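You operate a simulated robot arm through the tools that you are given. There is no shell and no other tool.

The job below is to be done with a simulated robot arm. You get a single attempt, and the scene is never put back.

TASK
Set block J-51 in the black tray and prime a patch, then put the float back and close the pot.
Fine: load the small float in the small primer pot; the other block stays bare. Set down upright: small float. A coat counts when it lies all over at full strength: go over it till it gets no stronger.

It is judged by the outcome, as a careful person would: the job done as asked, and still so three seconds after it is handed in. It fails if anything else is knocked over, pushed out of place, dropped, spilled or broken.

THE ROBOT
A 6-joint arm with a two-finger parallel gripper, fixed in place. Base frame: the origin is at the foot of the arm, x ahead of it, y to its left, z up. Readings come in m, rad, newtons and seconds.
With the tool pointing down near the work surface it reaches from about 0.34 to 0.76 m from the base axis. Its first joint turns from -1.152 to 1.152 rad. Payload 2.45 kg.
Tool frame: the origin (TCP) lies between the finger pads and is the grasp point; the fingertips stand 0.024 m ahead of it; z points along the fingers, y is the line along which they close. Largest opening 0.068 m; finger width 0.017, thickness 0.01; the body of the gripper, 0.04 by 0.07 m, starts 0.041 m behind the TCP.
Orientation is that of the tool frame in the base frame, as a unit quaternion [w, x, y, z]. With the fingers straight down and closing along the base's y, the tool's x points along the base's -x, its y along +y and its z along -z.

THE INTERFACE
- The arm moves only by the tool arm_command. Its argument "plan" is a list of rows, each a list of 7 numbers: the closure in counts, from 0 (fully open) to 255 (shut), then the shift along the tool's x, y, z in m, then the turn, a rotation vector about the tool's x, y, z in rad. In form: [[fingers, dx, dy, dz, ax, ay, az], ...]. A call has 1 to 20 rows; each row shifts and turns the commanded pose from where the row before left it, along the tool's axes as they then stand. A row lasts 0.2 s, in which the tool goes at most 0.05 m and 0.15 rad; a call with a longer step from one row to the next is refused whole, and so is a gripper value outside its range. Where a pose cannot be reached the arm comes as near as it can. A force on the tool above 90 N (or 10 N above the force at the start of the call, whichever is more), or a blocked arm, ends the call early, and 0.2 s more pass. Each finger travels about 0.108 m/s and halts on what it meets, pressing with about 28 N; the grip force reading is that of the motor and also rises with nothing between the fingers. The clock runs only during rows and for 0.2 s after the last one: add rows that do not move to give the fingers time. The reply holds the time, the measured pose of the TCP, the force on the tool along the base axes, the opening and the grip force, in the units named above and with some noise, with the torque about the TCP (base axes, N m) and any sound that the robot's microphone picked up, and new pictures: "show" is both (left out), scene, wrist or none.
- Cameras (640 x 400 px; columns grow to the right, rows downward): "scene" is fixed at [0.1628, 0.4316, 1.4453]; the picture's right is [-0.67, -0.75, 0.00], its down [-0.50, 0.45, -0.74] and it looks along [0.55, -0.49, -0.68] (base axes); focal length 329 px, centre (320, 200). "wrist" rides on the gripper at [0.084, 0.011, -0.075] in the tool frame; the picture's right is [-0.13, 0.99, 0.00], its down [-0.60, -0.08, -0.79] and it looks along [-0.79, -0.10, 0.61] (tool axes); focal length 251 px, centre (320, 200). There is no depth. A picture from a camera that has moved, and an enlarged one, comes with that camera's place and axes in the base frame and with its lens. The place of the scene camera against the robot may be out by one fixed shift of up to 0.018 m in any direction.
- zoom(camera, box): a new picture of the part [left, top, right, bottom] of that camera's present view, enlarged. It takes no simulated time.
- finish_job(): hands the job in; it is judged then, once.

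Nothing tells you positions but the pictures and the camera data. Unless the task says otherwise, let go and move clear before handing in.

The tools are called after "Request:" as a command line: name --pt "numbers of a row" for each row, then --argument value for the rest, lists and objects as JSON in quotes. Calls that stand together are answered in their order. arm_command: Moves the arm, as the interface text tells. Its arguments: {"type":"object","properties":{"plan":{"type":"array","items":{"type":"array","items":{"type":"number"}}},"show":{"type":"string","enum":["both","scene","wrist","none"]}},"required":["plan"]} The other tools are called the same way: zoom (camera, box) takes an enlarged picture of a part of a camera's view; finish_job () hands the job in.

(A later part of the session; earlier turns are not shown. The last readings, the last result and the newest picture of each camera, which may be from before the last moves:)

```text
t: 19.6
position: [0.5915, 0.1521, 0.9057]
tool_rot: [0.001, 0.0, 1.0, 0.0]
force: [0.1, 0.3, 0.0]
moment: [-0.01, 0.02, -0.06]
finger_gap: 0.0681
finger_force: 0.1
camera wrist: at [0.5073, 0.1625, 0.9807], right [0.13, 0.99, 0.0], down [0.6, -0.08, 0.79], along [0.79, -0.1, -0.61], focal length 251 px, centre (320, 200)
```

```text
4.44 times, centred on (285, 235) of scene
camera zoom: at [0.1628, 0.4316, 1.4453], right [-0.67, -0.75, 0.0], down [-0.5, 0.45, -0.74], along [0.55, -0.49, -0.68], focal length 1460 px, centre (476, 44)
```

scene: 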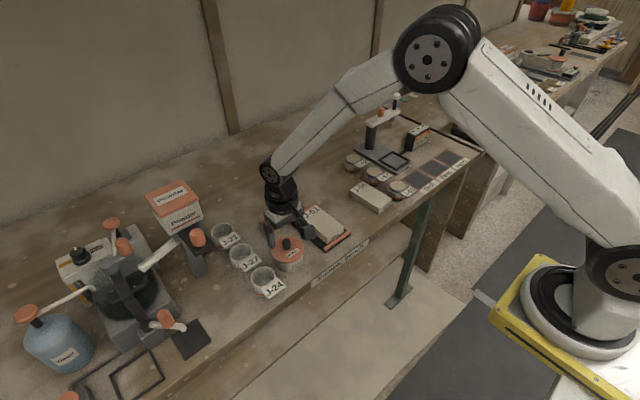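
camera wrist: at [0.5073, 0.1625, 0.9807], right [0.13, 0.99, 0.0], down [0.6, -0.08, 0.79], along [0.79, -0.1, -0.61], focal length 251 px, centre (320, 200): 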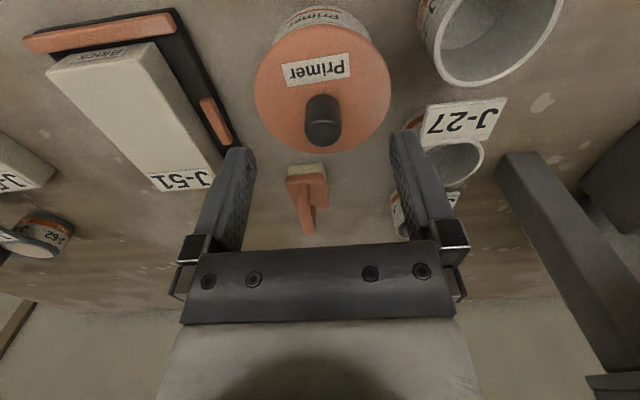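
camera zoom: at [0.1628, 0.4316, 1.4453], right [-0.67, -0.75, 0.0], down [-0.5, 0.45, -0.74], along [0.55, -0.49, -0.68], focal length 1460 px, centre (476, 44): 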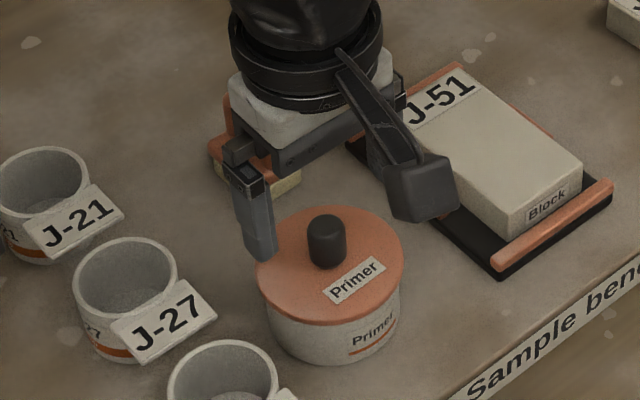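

Knob is aligned between the fingers. Descending to grip it and lifting the lid gently.

Request:
arm_command --pt "0 0 0 0.017 0 0 0" --pt "0 0 0 0.0167 0 0 0" --pt "0 0 0 0 0 0 0" --pt "255 0 0 0 0 0 0" --pt "255 0 0 0 0 0 0" --pt "255 0 0 0 0 0 0"

Request:
zoom --camera "wrist" --box '[200, 0, 460, 200]'

```text
t: 21.0
position: [0.59, 0.154, 0.8729]
tool_rot: [0.002, -0.001, 1.0, 0.001]
force: [1.8, 2.9, 3.9]
moment: [-0.01, -0.12, 0.0]
finger_gap: 0.0184
finger_force: 28.4
camera wrist: at [0.5073, 0.1634, 0.948], right [0.13, 0.99, 0.0], down [0.6, -0.08, 0.8], along [0.79, -0.1, -0.61], focal length 251 px, centre (320, 200)
```

scene: 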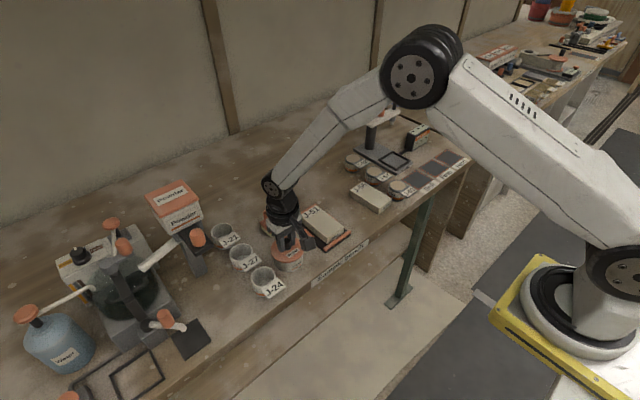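
wrist: 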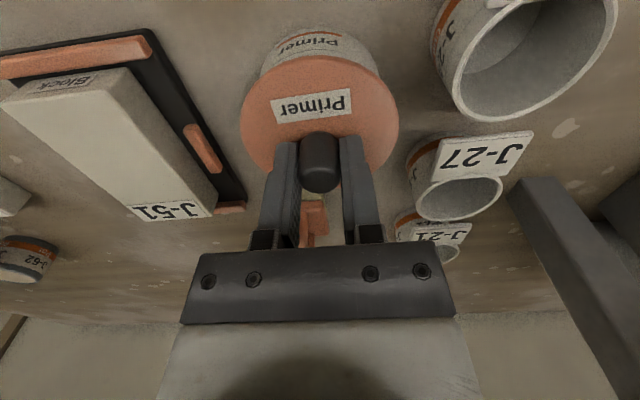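

```text
2.00 times, centred on (330, 100) of wrist
camera zoom: at [0.5073, 0.1634, 0.948], right [0.13, 0.99, 0.0], down [0.6, -0.08, 0.8], along [0.79, -0.1, -0.61], focal length 503 px, centre (300, 400)
```

zoom: 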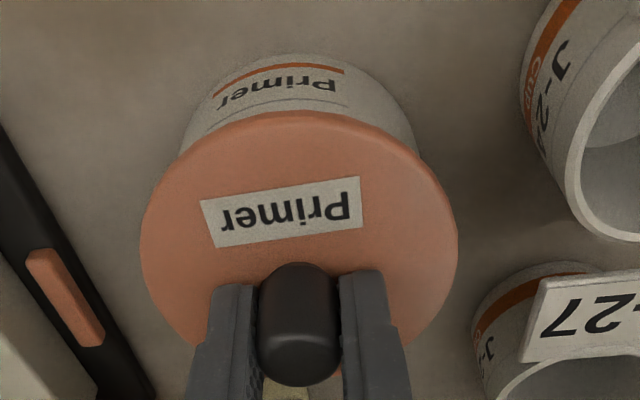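

Knob gripped (18 mm). Lifting the lid straight up slowly.

Request:
arm_command --pt "255 0 0 -0.005 0 0 0" --pt "255 0 0 -0.01 0 0 0" --pt "255 0 0 -0.015 0 0 0" --pt "255 0 0 -0.02 0 0 0" --pt "255 0 0 -0.02 0 0 0" --pt "255 0 0 0 0 0 0"

Request:
zoom --camera "scene" --box '[220, 170, 340, 290]'

Request:
zoom --camera "wrist" --box '[200, 0, 460, 200]'

```text
t: 22.4
position: [0.5919, 0.1524, 0.9417]
tool_rot: [0.001, -0.001, 1.0, 0.0]
force: [0.5, -0.4, -0.4]
moment: [-0.03, 0.0, 0.02]
finger_gap: 0.0184
finger_force: 27.7
heard: snap
camera wrist: at [0.5077, 0.1622, 1.0174], right [0.13, 0.99, 0.0], down [0.6, -0.08, 0.79], along [0.79, -0.1, -0.61], focal length 251 px, centre (320, 200)
```

scene: 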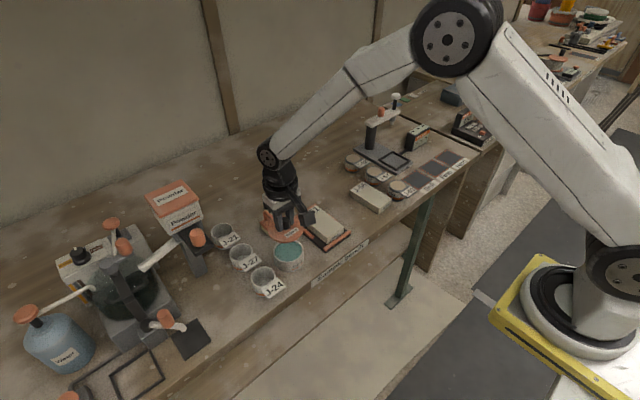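
wrist: 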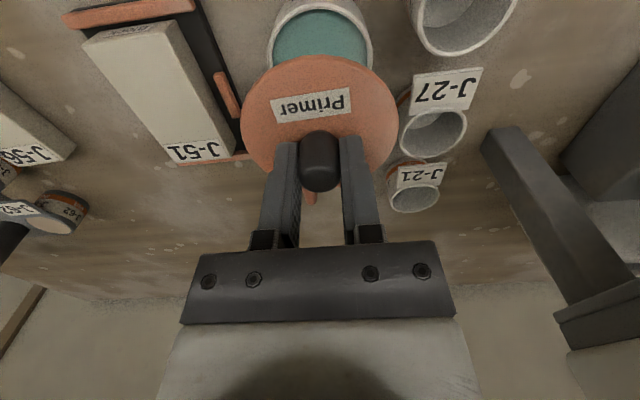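

```text
3.33 times, centred on (280, 230) of scene
camera zoom: at [0.1628, 0.4316, 1.4453], right [-0.67, -0.75, 0.0], down [-0.5, 0.45, -0.74], along [0.55, -0.49, -0.68], focal length 1095 px, centre (453, 100)
```

zoom: 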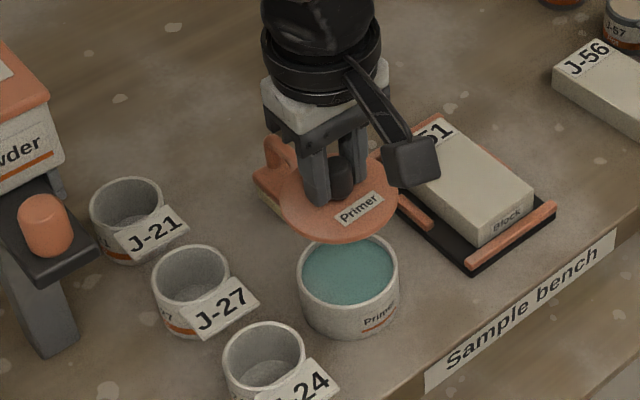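

```text
2.00 times, centred on (330, 100) of wrist
camera zoom: at [0.5077, 0.1622, 1.0174], right [0.13, 0.99, 0.0], down [0.6, -0.08, 0.79], along [0.79, -0.1, -0.61], focal length 503 px, centre (300, 400)
```

zoom: 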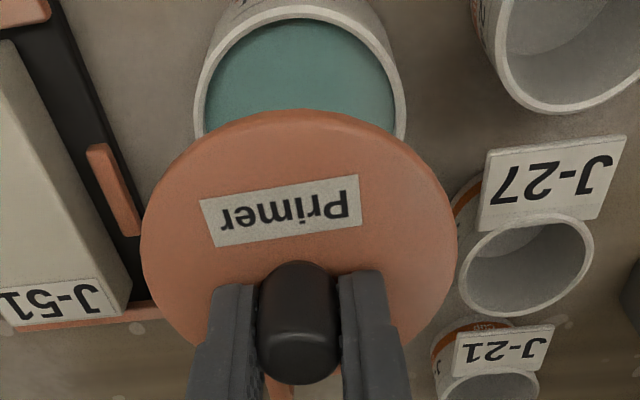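

The lid came off with a snap, and the teal primer is exposed with the pot undisturbed. I'll carry the lid to the empty spot where J‑51 stood, between J‑56 and the tray.

Request:
arm_command --pt "255 -0.0033 -0.0372 0 0 0 0" --pt "255 -0.0033 -0.0372 0 0 0 0" --pt "255 -0.0033 -0.0372 0 0 0 0" --pt "255 -0.0033 -0.0372 0 0 0 0" --pt "255 -0.0033 -0.0372 0 0 0 0" --pt "255 -0.0033 -0.0374 0 0 0 0" --pt "255 0 0 0 0 0 0" --pt "255 0 0 0 0 0 0"

Request:
zoom --camera "scene" --box '[270, 150, 420, 270]'

Request:
zoom --camera "wrist" --box '[180, 0, 460, 200]'

```text
t: 24.2
position: [0.612, -0.0713, 0.9425]
tool_rot: [0.001, -0.001, 1.0, 0.0]
force: [-0.5, -0.6, 0.3]
moment: [0.02, 0.02, 0.01]
finger_gap: 0.0184
finger_force: 28.0
camera wrist: at [0.5283, -0.0613, 1.0178], right [0.13, 0.99, 0.0], down [0.6, -0.08, 0.79], along [0.79, -0.1, -0.61], focal length 251 px, centre (320, 200)
```

scene: 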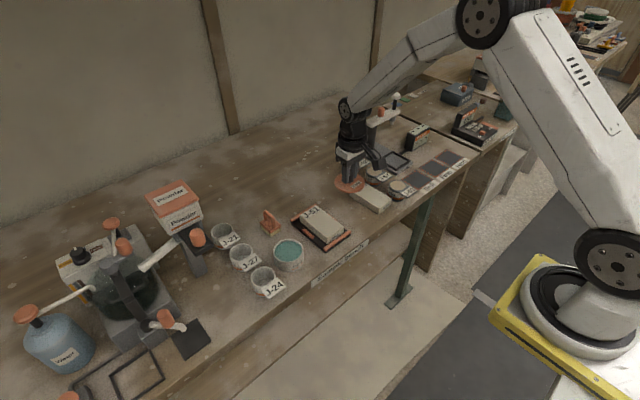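
wrist: 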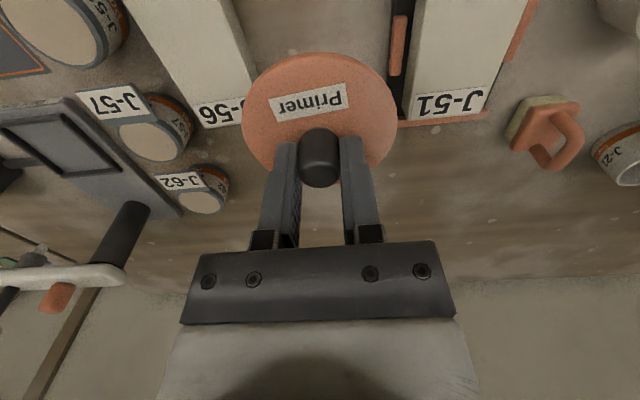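

```text
3.33 times, centred on (345, 210) of scene
camera zoom: at [0.1629, 0.4316, 1.4453], right [-0.67, -0.75, 0.0], down [-0.5, 0.45, -0.74], along [0.55, -0.49, -0.68], focal length 1095 px, centre (237, 167)
```

zoom: 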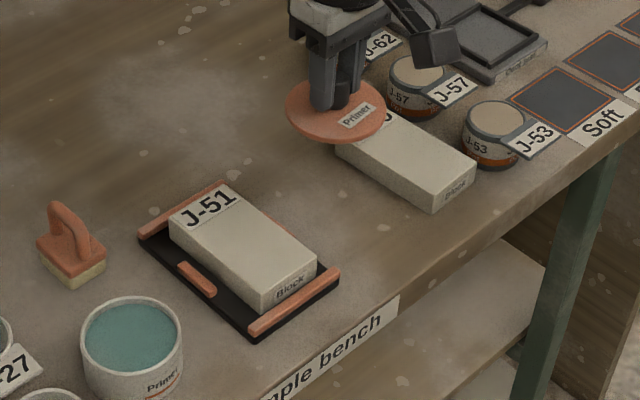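

```text
2.00 times, centred on (320, 100) of wrist
camera zoom: at [0.5283, -0.0613, 1.0178], right [0.13, 0.99, 0.0], down [0.6, -0.08, 0.79], along [0.79, -0.1, -0.61], focal length 503 px, centre (320, 400)
```

zoom: 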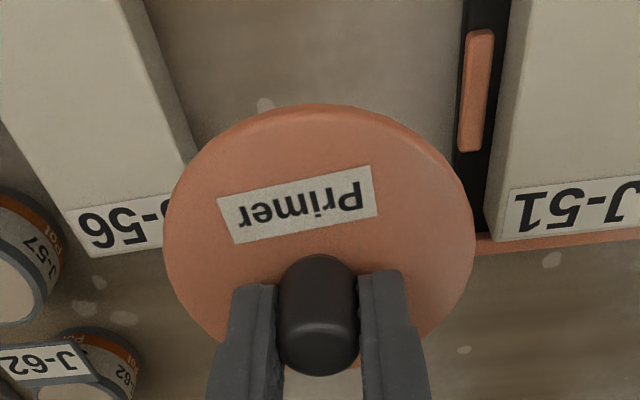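

Before lowering I want to be sure of the clearance between J‑56 and the lid, so I'll zoom on that area.

Request:
zoom --camera "wrist" --box '[130, 0, 290, 140]'

Request:
zoom --camera "scene" --box '[320, 160, 400, 240]'

```text
2.86 times, centred on (210, 70) of wrist
camera zoom: at [0.5283, -0.0613, 1.0178], right [0.13, 0.99, 0.0], down [0.6, -0.08, 0.79], along [0.79, -0.1, -0.61], focal length 718 px, centre (634, 571)
```

zoom: 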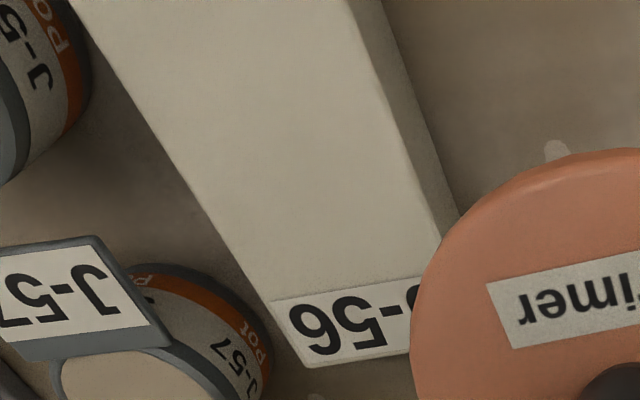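

```text
5.00 times, centred on (360, 200) of scene
camera zoom: at [0.1629, 0.4316, 1.4453], right [-0.67, -0.75, 0.0], down [-0.5, 0.45, -0.74], along [0.55, -0.49, -0.68], focal length 1643 px, centre (120, 200)
```

zoom: 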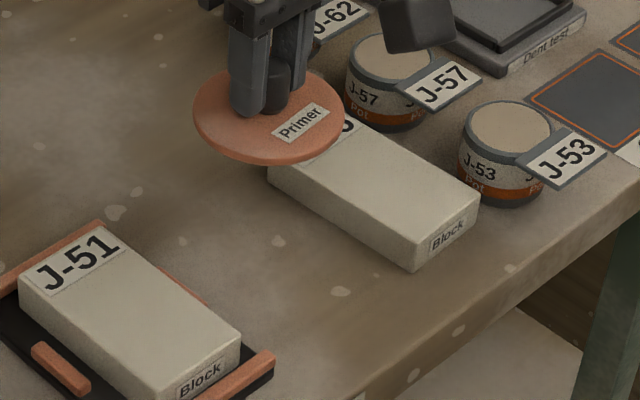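

J‑56's near edge is at y≈−0.127 and the lid would reach y≈−0.110, so there's ~15 mm each side. Lowering the lid.

Request:
arm_command --pt "255 0 0 0.03 0 0 0" --pt "255 0 0 0.03 0 0 0" --pt "255 0 0 0.028 0 0 0" --pt "255 0 0 0 0 0 0" --pt "255 0 0 0 0 0 0"

Request:
zoom --camera "scene" --box '[310, 160, 390, 240]'

```text
t: 25.4
position: [0.6135, -0.0704, 0.8529]
tool_rot: [0.0, -0.001, 1.0, 0.0]
force: [-0.2, -0.2, 0.0]
moment: [-0.03, -0.01, -0.03]
finger_gap: 0.0188
finger_force: 28.1
camera wrist: at [0.5286, -0.0607, 0.9284], right [0.13, 0.99, 0.0], down [0.6, -0.08, 0.79], along [0.79, -0.1, -0.61], focal length 251 px, centre (320, 200)
```

scene: 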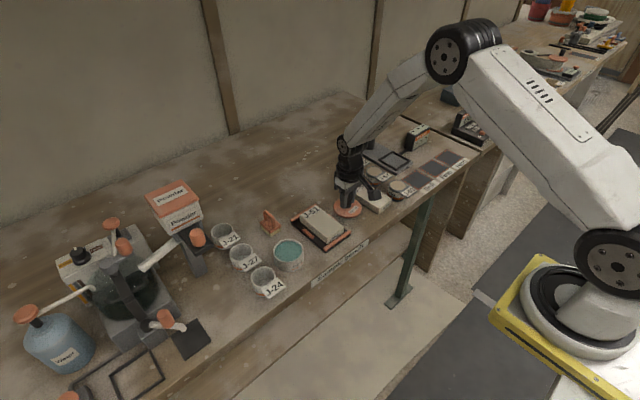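
wrist: 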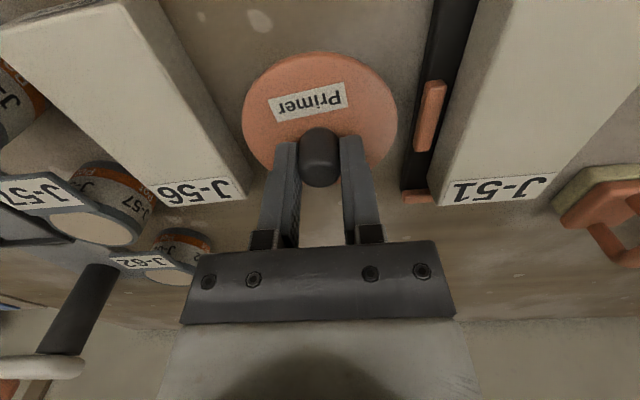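

```text
5.00 times, centred on (350, 200) of scene
camera zoom: at [0.1628, 0.4316, 1.4453], right [-0.67, -0.75, 0.0], down [-0.5, 0.45, -0.74], along [0.55, -0.49, -0.68], focal length 1643 px, centre (170, 200)
```

zoom: 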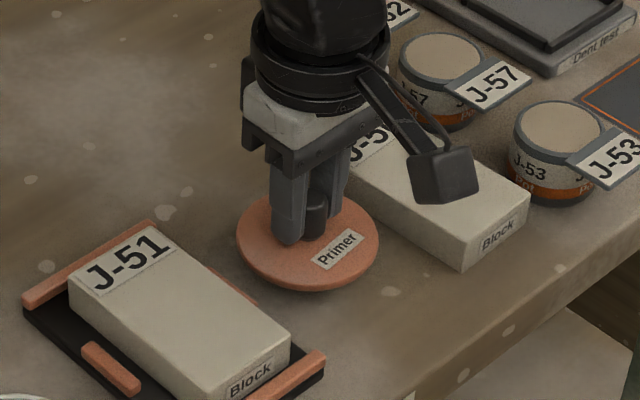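

Clearances look fine. Lowering further in small steps, watching for contact.

Request:
arm_command --pt "255 0 0 0.005 0 0 0" --pt "255 0 0 0.003 0 0 0" --pt "255 0 0 0 0 0 0" --show "none"

Request:
arm_command --pt "255 0 0 0.002 0 0 0" --pt "255 0 0 0 0 0 0" --show "none"

Request:
arm_command --pt "255 0 0 0.002 0 0 0" --pt "255 0 0 0 0 0 0" --show "none"

Request:
zoom --camera "scene" --box '[310, 160, 390, 240]'

```text
t: 26.2
position: [0.6123, -0.0701, 0.8451]
tool_rot: [0.001, -0.001, 1.0, 0.0]
force: [0.3, -0.8, -0.3]
moment: [0.04, 0.01, 0.01]
finger_gap: 0.0187
finger_force: 27.8
```

```text
t: 26.8
position: [0.6114, -0.0695, 0.8435]
tool_rot: [0.001, -0.001, 1.0, 0.0]
force: [-0.5, -0.5, 0.1]
moment: [0.01, 0.0, 0.01]
finger_gap: 0.0186
finger_force: 28.3
```

```text
t: 27.4
position: [0.6119, -0.0694, 0.842]
tool_rot: [0.001, -0.001, 1.0, 0.0]
force: [0.3, -0.8, -0.5]
moment: [-0.02, 0.0, 0.0]
finger_gap: 0.0186
finger_force: 27.7
```

```text
5.00 times, centred on (350, 200) of scene
camera zoom: at [0.1628, 0.4316, 1.4453], right [-0.67, -0.75, 0.0], down [-0.5, 0.45, -0.74], along [0.55, -0.49, -0.68], focal length 1643 px, centre (170, 200)
```

zoom: 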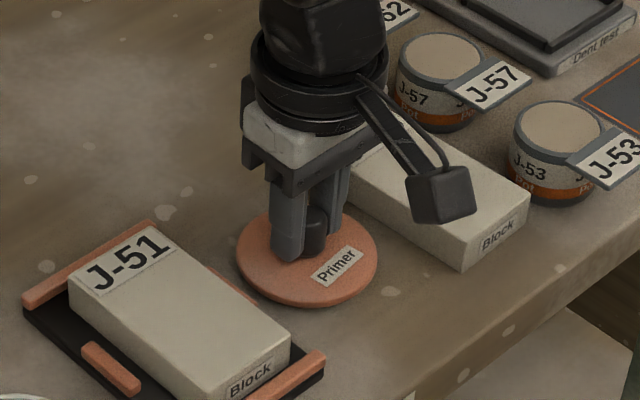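

Still no contact; continuing in 2 mm steps.

Request:
arm_command --pt "255 0 0 0.002 0 0 0" --pt "255 0 0 0 0 0 0" --show "none"

Request:
arm_command --pt "255 0 0 0.002 0 0 0" --pt "255 0 0 0 0 0 0" --show "none"

Request:
arm_command --pt "255 0 0 0.0015 0 0 0" --pt "255 0 0 0 0 0 0" --show "none"

```text
t: 28.0
position: [0.6118, -0.0691, 0.8406]
tool_rot: [0.001, -0.001, 1.0, 0.0]
force: [0.8, -0.5, 0.3]
moment: [-0.02, 0.0, 0.02]
finger_gap: 0.0188
finger_force: 27.9
```

```text
t: 28.6
position: [0.612, -0.0695, 0.8364]
tool_rot: [0.001, 0.0, 1.0, 0.0]
force: [-1.1, 0.2, -0.5]
moment: [-0.02, -0.01, 0.0]
finger_gap: 0.0187
finger_force: 28.1
```

```text
t: 29.2
position: [0.6113, -0.0703, 0.8366]
tool_rot: [0.001, -0.001, 1.0, -0.001]
force: [0.0, 0.6, -0.7]
moment: [0.01, 0.02, 0.01]
finger_gap: 0.0186
finger_force: 28.0
```

Request:
arm_command --pt "255 0 0 0.0015 0 0 0" --pt "255 0 0 0 0 0 0" --show "none"

Request:
arm_command --pt "255 0 0 0.0015 0 0 0" --pt "255 0 0 0 0 0 0" --show "none"

Request:
zoom --camera "scene" --box '[310, 160, 390, 240]'

```text
t: 29.8
position: [0.6125, -0.0694, 0.8344]
tool_rot: [0.001, -0.001, 1.0, 0.0]
force: [-3.6, 0.8, 11.8]
moment: [0.02, 0.11, 0.0]
finger_gap: 0.0188
finger_force: 27.7
```

```text
t: 30.4
position: [0.6128, -0.0707, 0.8346]
tool_rot: [0.002, 0.001, 1.0, 0.0]
force: [-2.7, -0.5, 24.3]
moment: [0.0, 0.16, -0.04]
finger_gap: 0.0187
finger_force: 27.3
```

```text
5.00 times, centred on (350, 200) of scene
camera zoom: at [0.1623, 0.4317, 1.4453], right [-0.67, -0.75, 0.0], down [-0.5, 0.45, -0.74], along [0.55, -0.49, -0.68], focal length 1643 px, centre (170, 200)
```

zoom: 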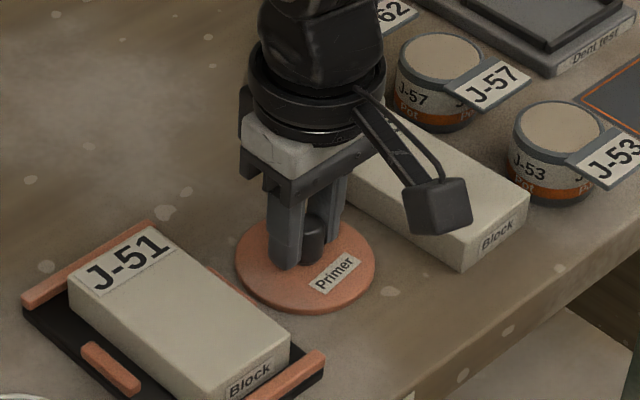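

Lid is on the bench. Easing off, releasing the knob and rising straight up.

Request:
arm_command --pt "255 0 0 -0.0015 0 0 0" --pt "255 0 0 0 0 0 0" --pt "100 0 0 0 0 0 0" --pt "100 0 0 0 0 0 0" --pt "100 0 0 -0.02 0 0 0" --pt "100 0 0 -0.04 0 0 0" --pt "0 0 0 -0.04 0 0 0" --pt "0 0 0 0 0 0 0"

Request:
zoom --camera "wrist" --box '[180, 0, 460, 200]'

Request:
zoom --camera "scene" --box '[240, 190, 320, 270]'

```text
t: 32.2
position: [0.6124, -0.0685, 0.9369]
tool_rot: [-0.001, -0.001, 1.0, 0.0]
force: [-0.5, 0.6, 0.8]
moment: [0.02, 0.02, -0.04]
finger_gap: 0.0681
finger_force: 0.1
camera wrist: at [0.5273, -0.0592, 1.0112], right [0.13, 0.99, 0.0], down [0.6, -0.08, 0.79], along [0.79, -0.1, -0.61], focal length 251 px, centre (320, 200)
```

scene: 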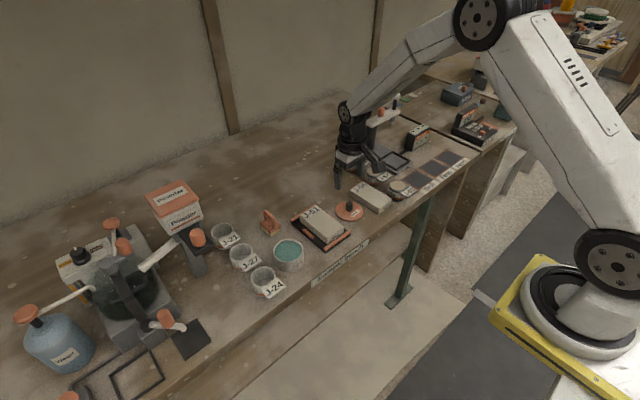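
wrist: 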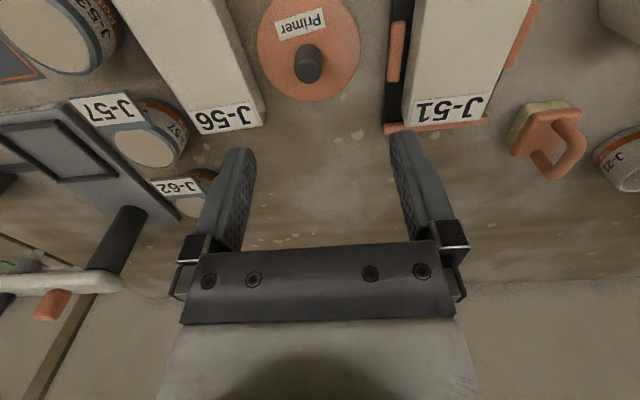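

```text
2.00 times, centred on (320, 100) of wrist
camera zoom: at [0.5273, -0.0592, 1.0112], right [0.13, 0.99, 0.0], down [0.6, -0.08, 0.79], along [0.79, -0.1, -0.61], focal length 503 px, centre (320, 400)
```

zoom: 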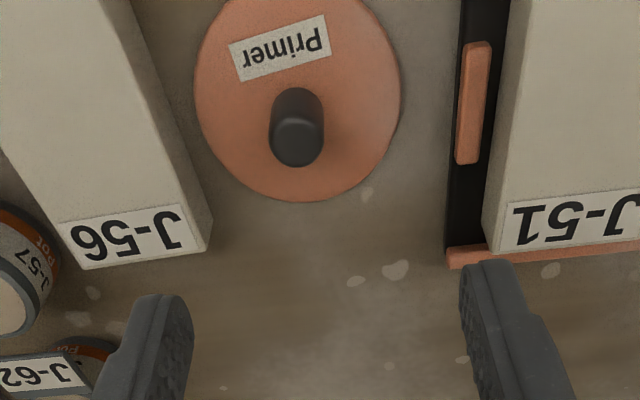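

```text
5.00 times, centred on (280, 230) of scene
camera zoom: at [0.1628, 0.4316, 1.4453], right [-0.67, -0.75, 0.0], down [-0.5, 0.45, -0.74], along [0.55, -0.49, -0.68], focal length 1643 px, centre (520, 50)
```

zoom: 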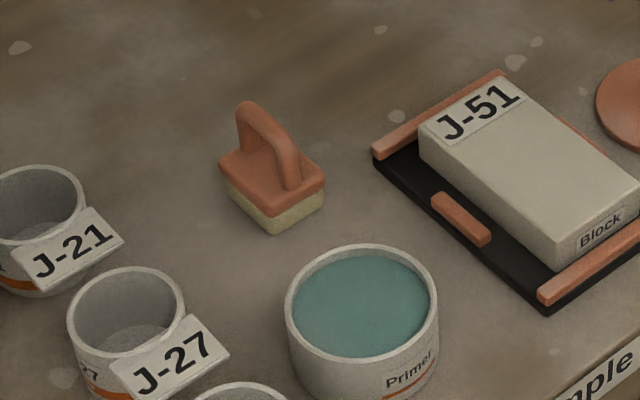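

The lid rests flat on the bench. Now I'll go over to the float (orange plate with arch handle, foam pad) near (0.69, 0.125) and measure it.

Request:
arm_command --pt "0 -0.008 0.0387 0 0 0 0" --pt "0 -0.008 0.0387 0 0 0 0" --pt "0 -0.008 0.0387 0 0 0 0" --pt "0 -0.008 0.0387 0 0 0 0" --pt "0 -0.008 0.0387 0 0 0 0" --pt "0 0 0 0 0 0 0" --pt "0 0 0 0 0 0 0"

Request:
zoom --camera "wrist" --box '[240, 20, 400, 180]'

Request:
zoom --camera "scene" --box '[245, 195, 295, 245]'

```text
t: 33.8
position: [0.6529, 0.1225, 0.9355]
tool_rot: [0.001, 0.001, 1.0, 0.0]
force: [-0.3, 0.7, 0.5]
moment: [0.01, 0.0, 0.01]
finger_gap: 0.0679
finger_force: 0.0
camera wrist: at [0.5675, 0.1327, 1.0099], right [0.13, 0.99, 0.0], down [0.6, -0.08, 0.79], along [0.79, -0.1, -0.61], focal length 251 px, centre (320, 200)
```

scene: 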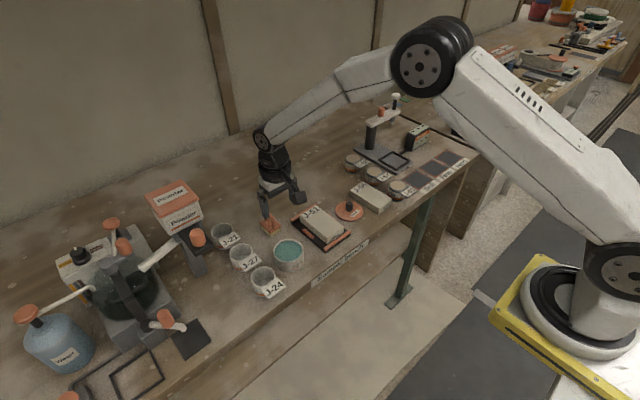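
wrist: 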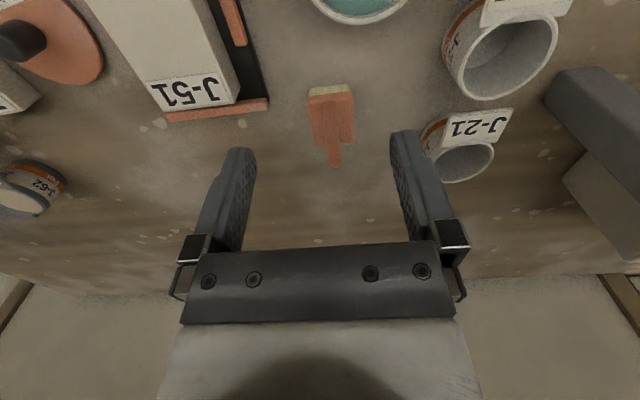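

```text
2.50 times, centred on (320, 100) of wrist
camera zoom: at [0.5675, 0.1327, 1.0099], right [0.13, 0.99, 0.0], down [0.6, -0.08, 0.79], along [0.79, -0.1, -0.61], focal length 629 px, centre (320, 450)
```

zoom: 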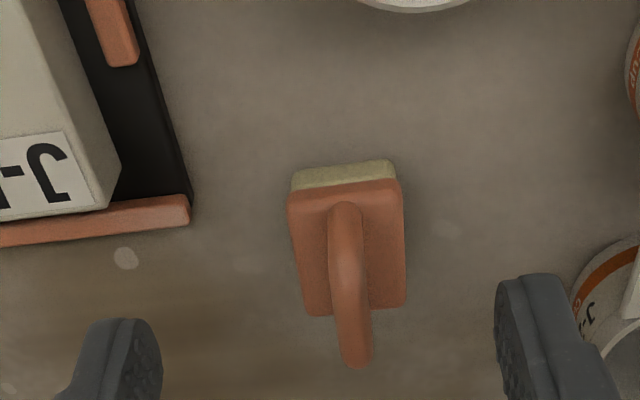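

```text
8.00 times, centred on (270, 220) of scene
camera zoom: at [0.1628, 0.4316, 1.4453], right [-0.67, -0.75, 0.0], down [-0.5, 0.45, -0.74], along [0.55, -0.49, -0.68], focal length 2629 px, centre (720, 40)
```

zoom: 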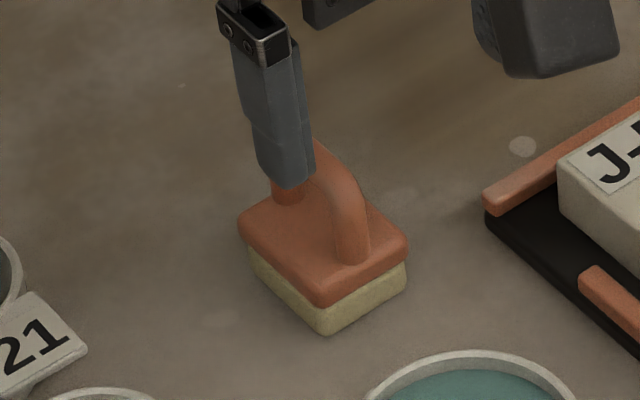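

The float's plate spans x≈0.679–0.722, y≈0.108–0.144, with its arch handle running along x at y≈0.126 and topping out near z≈0.86. I'll move directly above the handle and check.

Request:
arm_command --pt "0 -0.0235 0.0018 0.01 0 0 0" --pt "0 -0.0235 0.0017 0.0255 0 0 0" --pt "0 0 0 0 0 0 0" --pt "0 0 0 0 0 0 0"

Request:
zoom --camera "wrist" --box '[220, 20, 420, 200]'

Request:
zoom --camera "scene" --box '[245, 180, 305, 240]'

```text
t: 34.8
position: [0.6995, 0.127, 0.8975]
tool_rot: [0.001, -0.001, 1.0, 0.0]
force: [0.5, 0.5, -0.4]
moment: [0.0, 0.0, 0.01]
finger_gap: 0.0677
finger_force: 0.0
camera wrist: at [0.6157, 0.1373, 0.9733], right [0.13, 0.99, 0.0], down [0.6, -0.08, 0.79], along [0.79, -0.1, -0.61], focal length 251 px, centre (320, 200)
```

scene: 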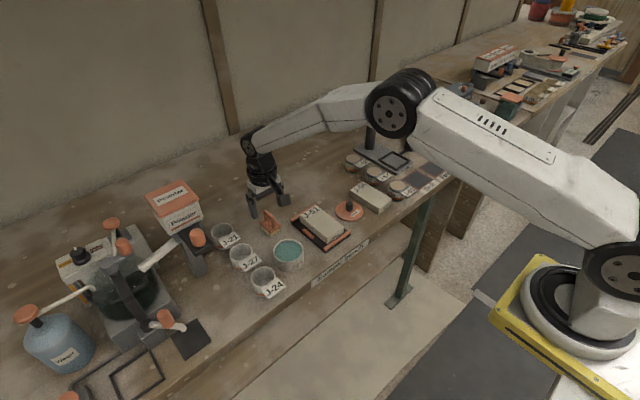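
wrist: 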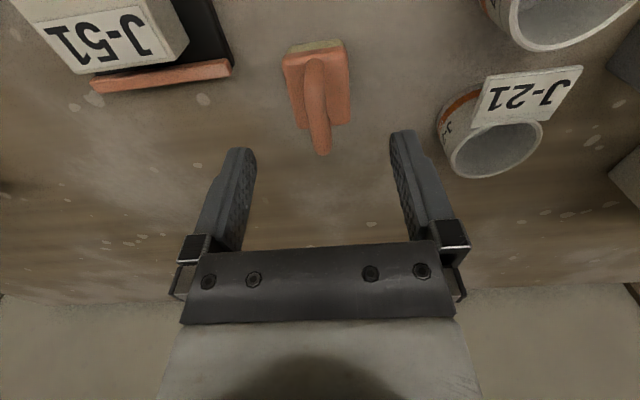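

```text
2.22 times, centred on (320, 110) of wrist
camera zoom: at [0.6157, 0.1373, 0.9733], right [0.13, 0.99, 0.0], down [0.6, -0.08, 0.79], along [0.79, -0.1, -0.61], focal length 559 px, centre (320, 400)
```

zoom: 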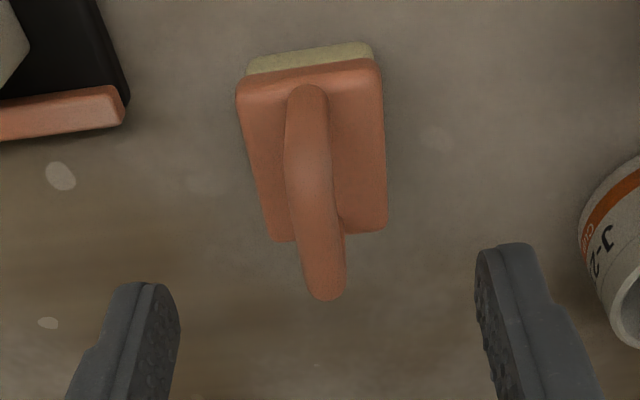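

```text
6.67 times, centred on (275, 210) of scene
camera zoom: at [0.1628, 0.4316, 1.4453], right [-0.67, -0.75, 0.0], down [-0.5, 0.45, -0.74], along [0.55, -0.49, -0.68], focal length 2190 px, centre (620, 133)
```

zoom: 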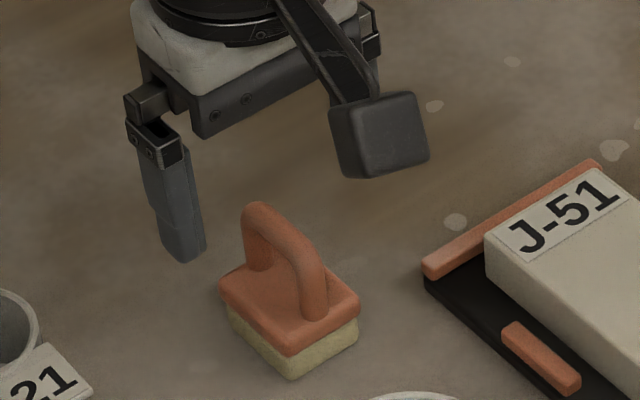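

Handle is centred under the gripper at y≈0.126, top z≈0.86. I'll descend so the fingertips stay ~8 mm above the plate, then close on the handle.

Request:
arm_command --pt "0 0 -0.0005 0.0225 0 0 0" --pt "0 0 0 0.022 0 0 0" --pt "0 0 0 0 0 0 0" --pt "0 0 0 0 0 0 0"

Request:
zoom --camera "wrist" --box '[220, 20, 420, 200]'

Request:
zoom --camera "scene" --box '[245, 180, 305, 240]'

```text
t: 35.8
position: [0.698, 0.1274, 0.8548]
tool_rot: [0.001, 0.0, 1.0, 0.0]
force: [-0.6, -0.1, 0.1]
moment: [0.0, -0.01, 0.0]
finger_gap: 0.068
finger_force: 0.0
camera wrist: at [0.6144, 0.1366, 0.9294], right [0.13, 0.99, 0.0], down [0.6, -0.08, 0.79], along [0.79, -0.1, -0.61], focal length 251 px, centre (320, 200)
```

scene: 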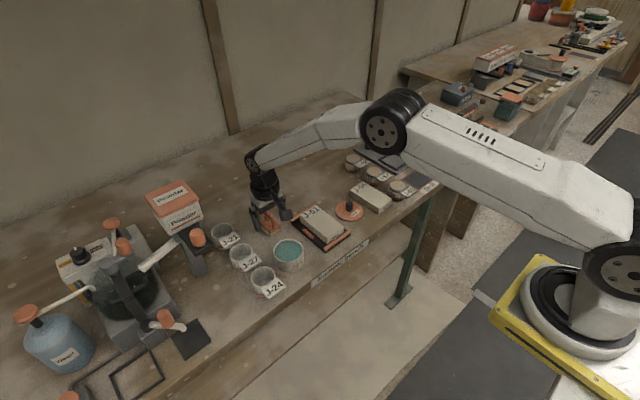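
wrist: 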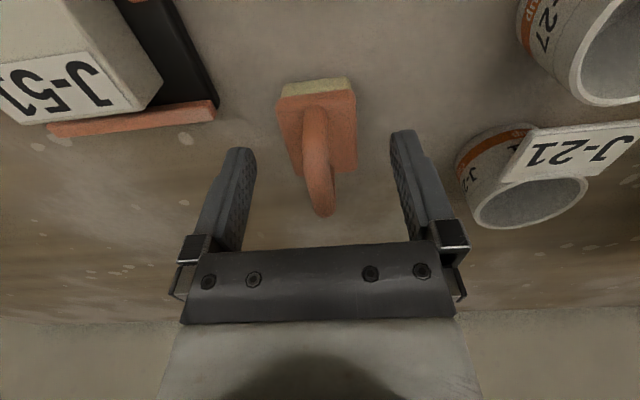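

```text
2.22 times, centred on (320, 110) of wrist
camera zoom: at [0.6144, 0.1366, 0.9294], right [0.13, 0.99, 0.0], down [0.6, -0.08, 0.79], along [0.79, -0.1, -0.61], focal length 559 px, centre (320, 400)
```

zoom: 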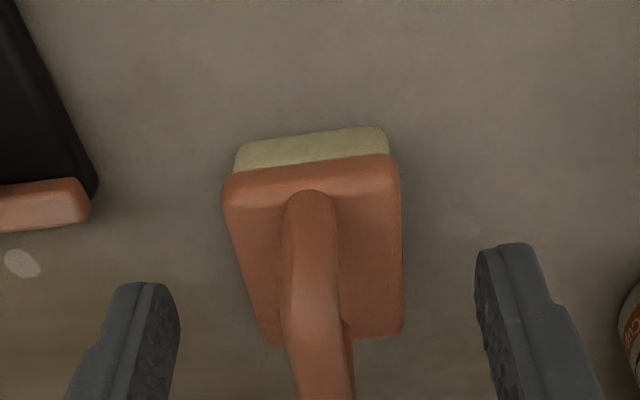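

```text
6.67 times, centred on (275, 210) of scene
camera zoom: at [0.1628, 0.4316, 1.4453], right [-0.67, -0.75, 0.0], down [-0.5, 0.45, -0.74], along [0.55, -0.49, -0.68], focal length 2190 px, centre (620, 133)
```

zoom: 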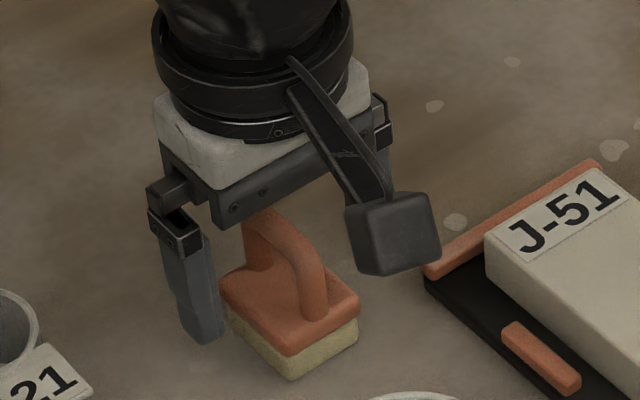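

Handle is centred between the pads. Closing the grip and lifting slightly.

Request:
arm_command --pt "255 0 0 0 0 0 0" --pt "255 0 0 0 0 0 0" --pt "255 0 0 0 0 0 0" --show "none"

Request:
arm_command --pt "255 0 0 -0.01 0 0 0" --pt "255 0 0 -0.02 0 0 0" --pt "255 0 0 -0.025 0 0 0" --pt "255 0 0 0 0 0 0"

Request:
zoom --camera "scene" --box '[245, 180, 305, 240]'

Request:
zoom --camera "wrist" --box '[220, 20, 420, 200]'

```text
t: 36.6
position: [0.6991, 0.1269, 0.855]
tool_rot: [0.0, 0.0, 1.0, 0.0]
force: [0.0, 0.5, -0.1]
moment: [-0.01, -0.01, -0.01]
finger_gap: 0.01
finger_force: 27.9
```

```text
t: 37.6
position: [0.6982, 0.1265, 0.9107]
tool_rot: [0.001, -0.001, 1.0, 0.001]
force: [0.1, -0.4, -0.1]
moment: [0.01, -0.03, 0.0]
finger_gap: 0.01
finger_force: 28.3
camera wrist: at [0.6141, 0.1356, 0.9845], right [0.13, 0.99, 0.0], down [0.6, -0.08, 0.79], along [0.79, -0.1, -0.61], focal length 251 px, centre (320, 200)
```

scene: 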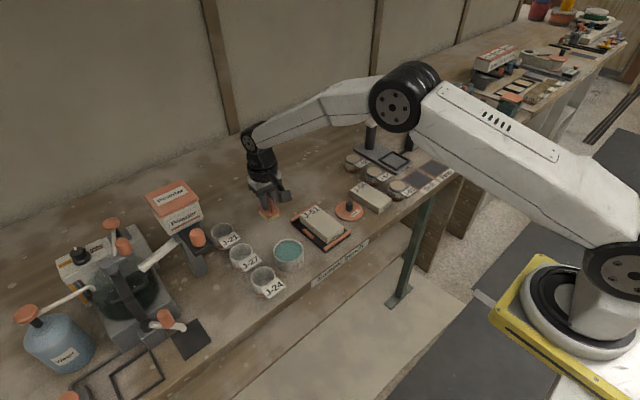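
wrist: 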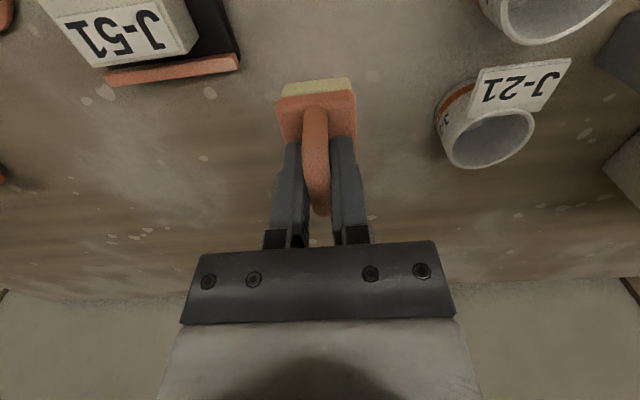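

```text
6.67 times, centred on (275, 210) of scene
camera zoom: at [0.1628, 0.4316, 1.4453], right [-0.67, -0.75, 0.0], down [-0.5, 0.45, -0.74], along [0.55, -0.49, -0.68], focal length 2190 px, centre (620, 133)
```

zoom: 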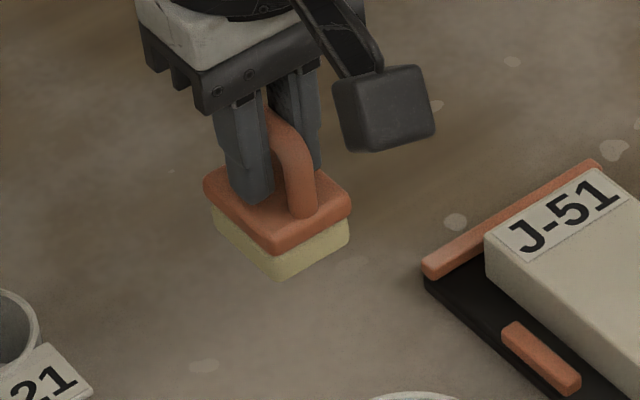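

```text
2.22 times, centred on (320, 110) of wrist
camera zoom: at [0.6141, 0.1356, 0.9845], right [0.13, 0.99, 0.0], down [0.6, -0.08, 0.79], along [0.79, -0.1, -0.61], focal length 559 px, centre (320, 400)
```

zoom: 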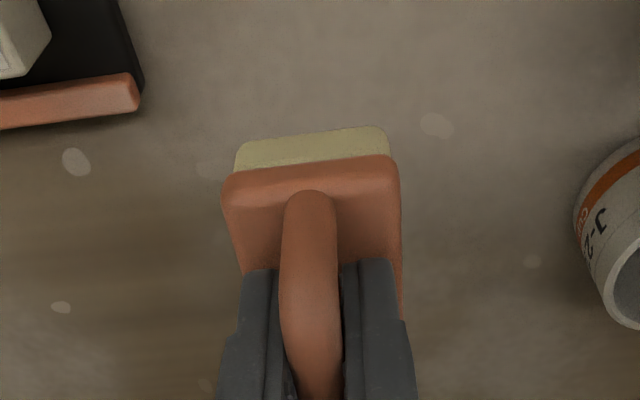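

Float is in hand (handle 10 mm). Grasp pose was TCP (0.6985, 0.127, 0.855), so the pad bottom is ~56 mm below the TCP. Now carry it above the open pot, centred near (0.590, 0.154).

Request:
arm_command --pt "255 0.0 0 -0.025 0 0 0" --pt "255 0.0367 0.0095 0 0 0 0" --pt "255 0.0367 0.0095 0 0 0 0" --pt "255 0.0367 0.0095 0 0 0 0" --pt "255 0 0 0 0 0 0" --pt "255 0 0 0 0 0 0"

Request:
zoom --camera "scene" --box '[250, 190, 330, 270]'

Request:
zoom --camera "wrist" --box '[220, 0, 420, 200]'

```text
t: 39.0
position: [0.5879, 0.1548, 0.9344]
tool_rot: [0.0, 0.0, 1.0, 0.0]
force: [-0.2, -0.2, -0.5]
moment: [0.03, -0.01, -0.01]
finger_gap: 0.01
finger_force: 28.0
camera wrist: at [0.5033, 0.1649, 1.0111], right [0.13, 0.99, 0.0], down [0.6, -0.08, 0.79], along [0.79, -0.1, -0.61], focal length 251 px, centre (320, 200)
```

scene: 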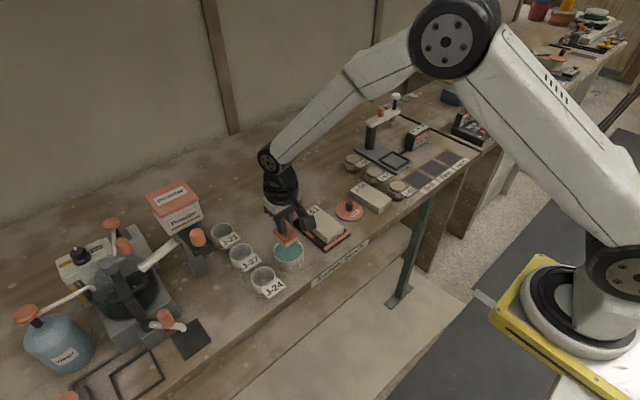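
wrist: 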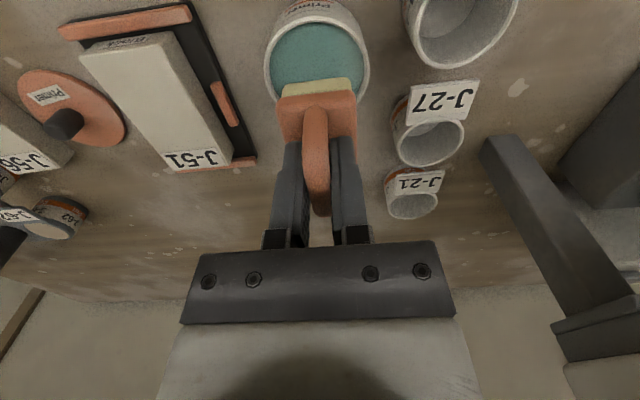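

```text
5.00 times, centred on (290, 230) of scene
camera zoom: at [0.1628, 0.4316, 1.4453], right [-0.67, -0.75, 0.0], down [-0.5, 0.45, -0.74], along [0.55, -0.49, -0.68], focal length 1643 px, centre (470, 50)
```

zoom: 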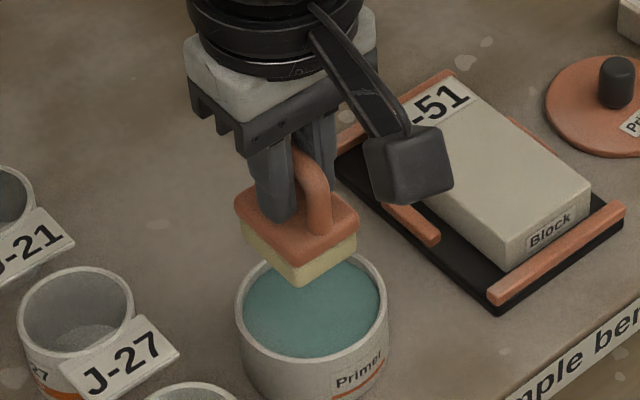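

```text
2.00 times, centred on (320, 100) of wrist
camera zoom: at [0.5033, 0.1649, 1.0111], right [0.13, 0.99, 0.0], down [0.6, -0.08, 0.79], along [0.79, -0.1, -0.61], focal length 503 px, centre (320, 400)
```

zoom: 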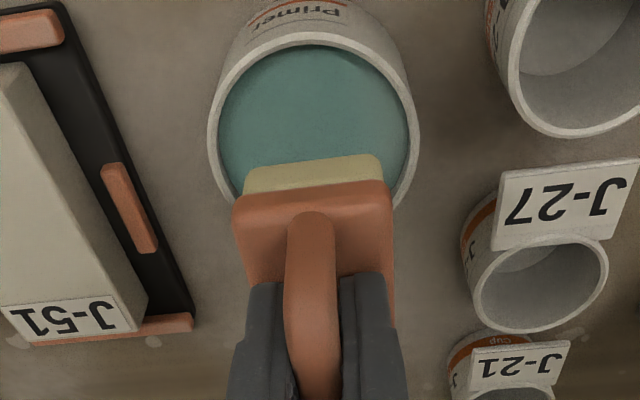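

The pot rim centre is about (0.589, 0.153), inner ⌀≈65 mm, with liquid ~5 mm below the rim. I'll correct 2 mm sideways and dip the pad about 7 mm into the primer, dwell, then rise.

Request:
arm_command --pt "255 0.0012 -0.0023 0 0 0 0" --pt "255 0 0 0.015 0 0 0" --pt "255 0 0 0.012 0 0 0" --pt "255 0 0 0.01 0 0 0" --pt "255 0 0 0 0 0 0"

Request:
zoom --camera "scene" --box '[250, 190, 330, 270]'

Request:
zoom --camera "wrist" --box '[220, 0, 420, 200]'

```text
t: 40.2
position: [0.5873, 0.1534, 0.8982]
tool_rot: [0.001, -0.001, 1.0, -0.001]
force: [-0.4, 0.3, -0.2]
moment: [-0.02, 0.01, -0.02]
finger_gap: 0.01
finger_force: 27.5
camera wrist: at [0.5026, 0.1631, 0.9731], right [0.13, 0.99, 0.0], down [0.6, -0.08, 0.79], along [0.79, -0.1, -0.61], focal length 251 px, centre (320, 200)
```

scene: 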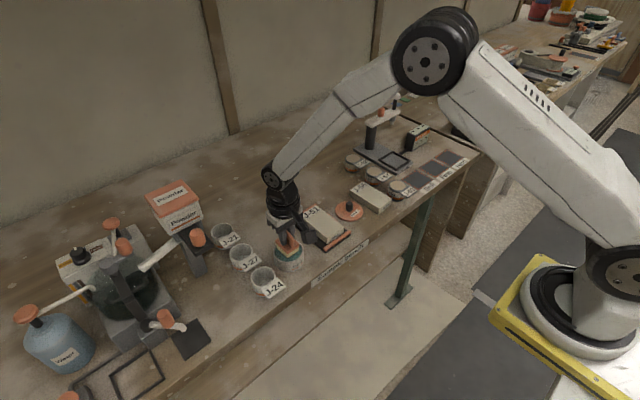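
wrist: 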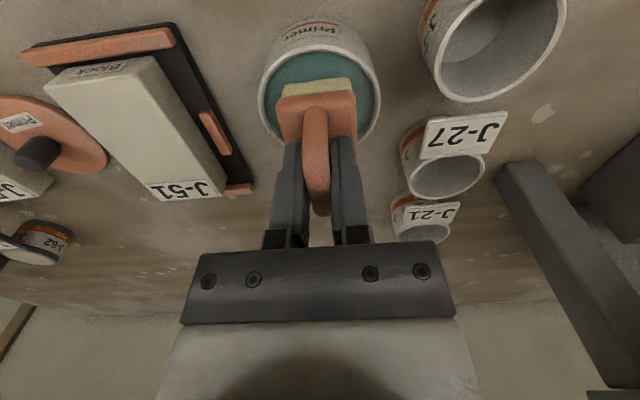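

```text
5.00 times, centred on (290, 230) of scene
camera zoom: at [0.1628, 0.4316, 1.4453], right [-0.67, -0.75, 0.0], down [-0.5, 0.45, -0.74], along [0.55, -0.49, -0.68], focal length 1643 px, centre (470, 50)
```

zoom: 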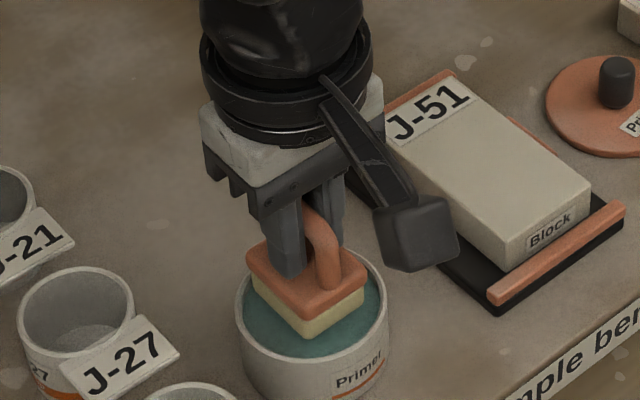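

```text
2.00 times, centred on (320, 100) of wrist
camera zoom: at [0.5026, 0.1631, 0.9731], right [0.13, 0.99, 0.0], down [0.6, -0.08, 0.79], along [0.79, -0.1, -0.61], focal length 503 px, centre (320, 400)
```

zoom: 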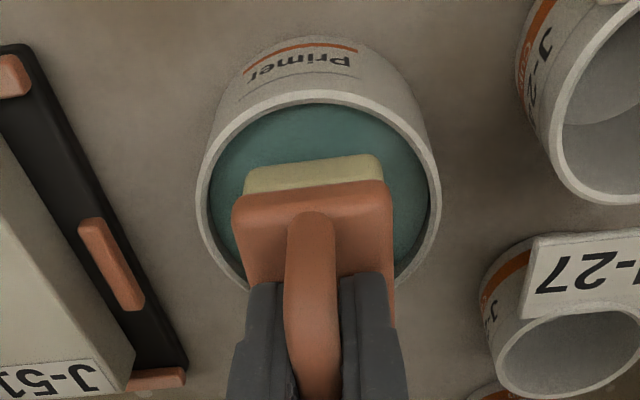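

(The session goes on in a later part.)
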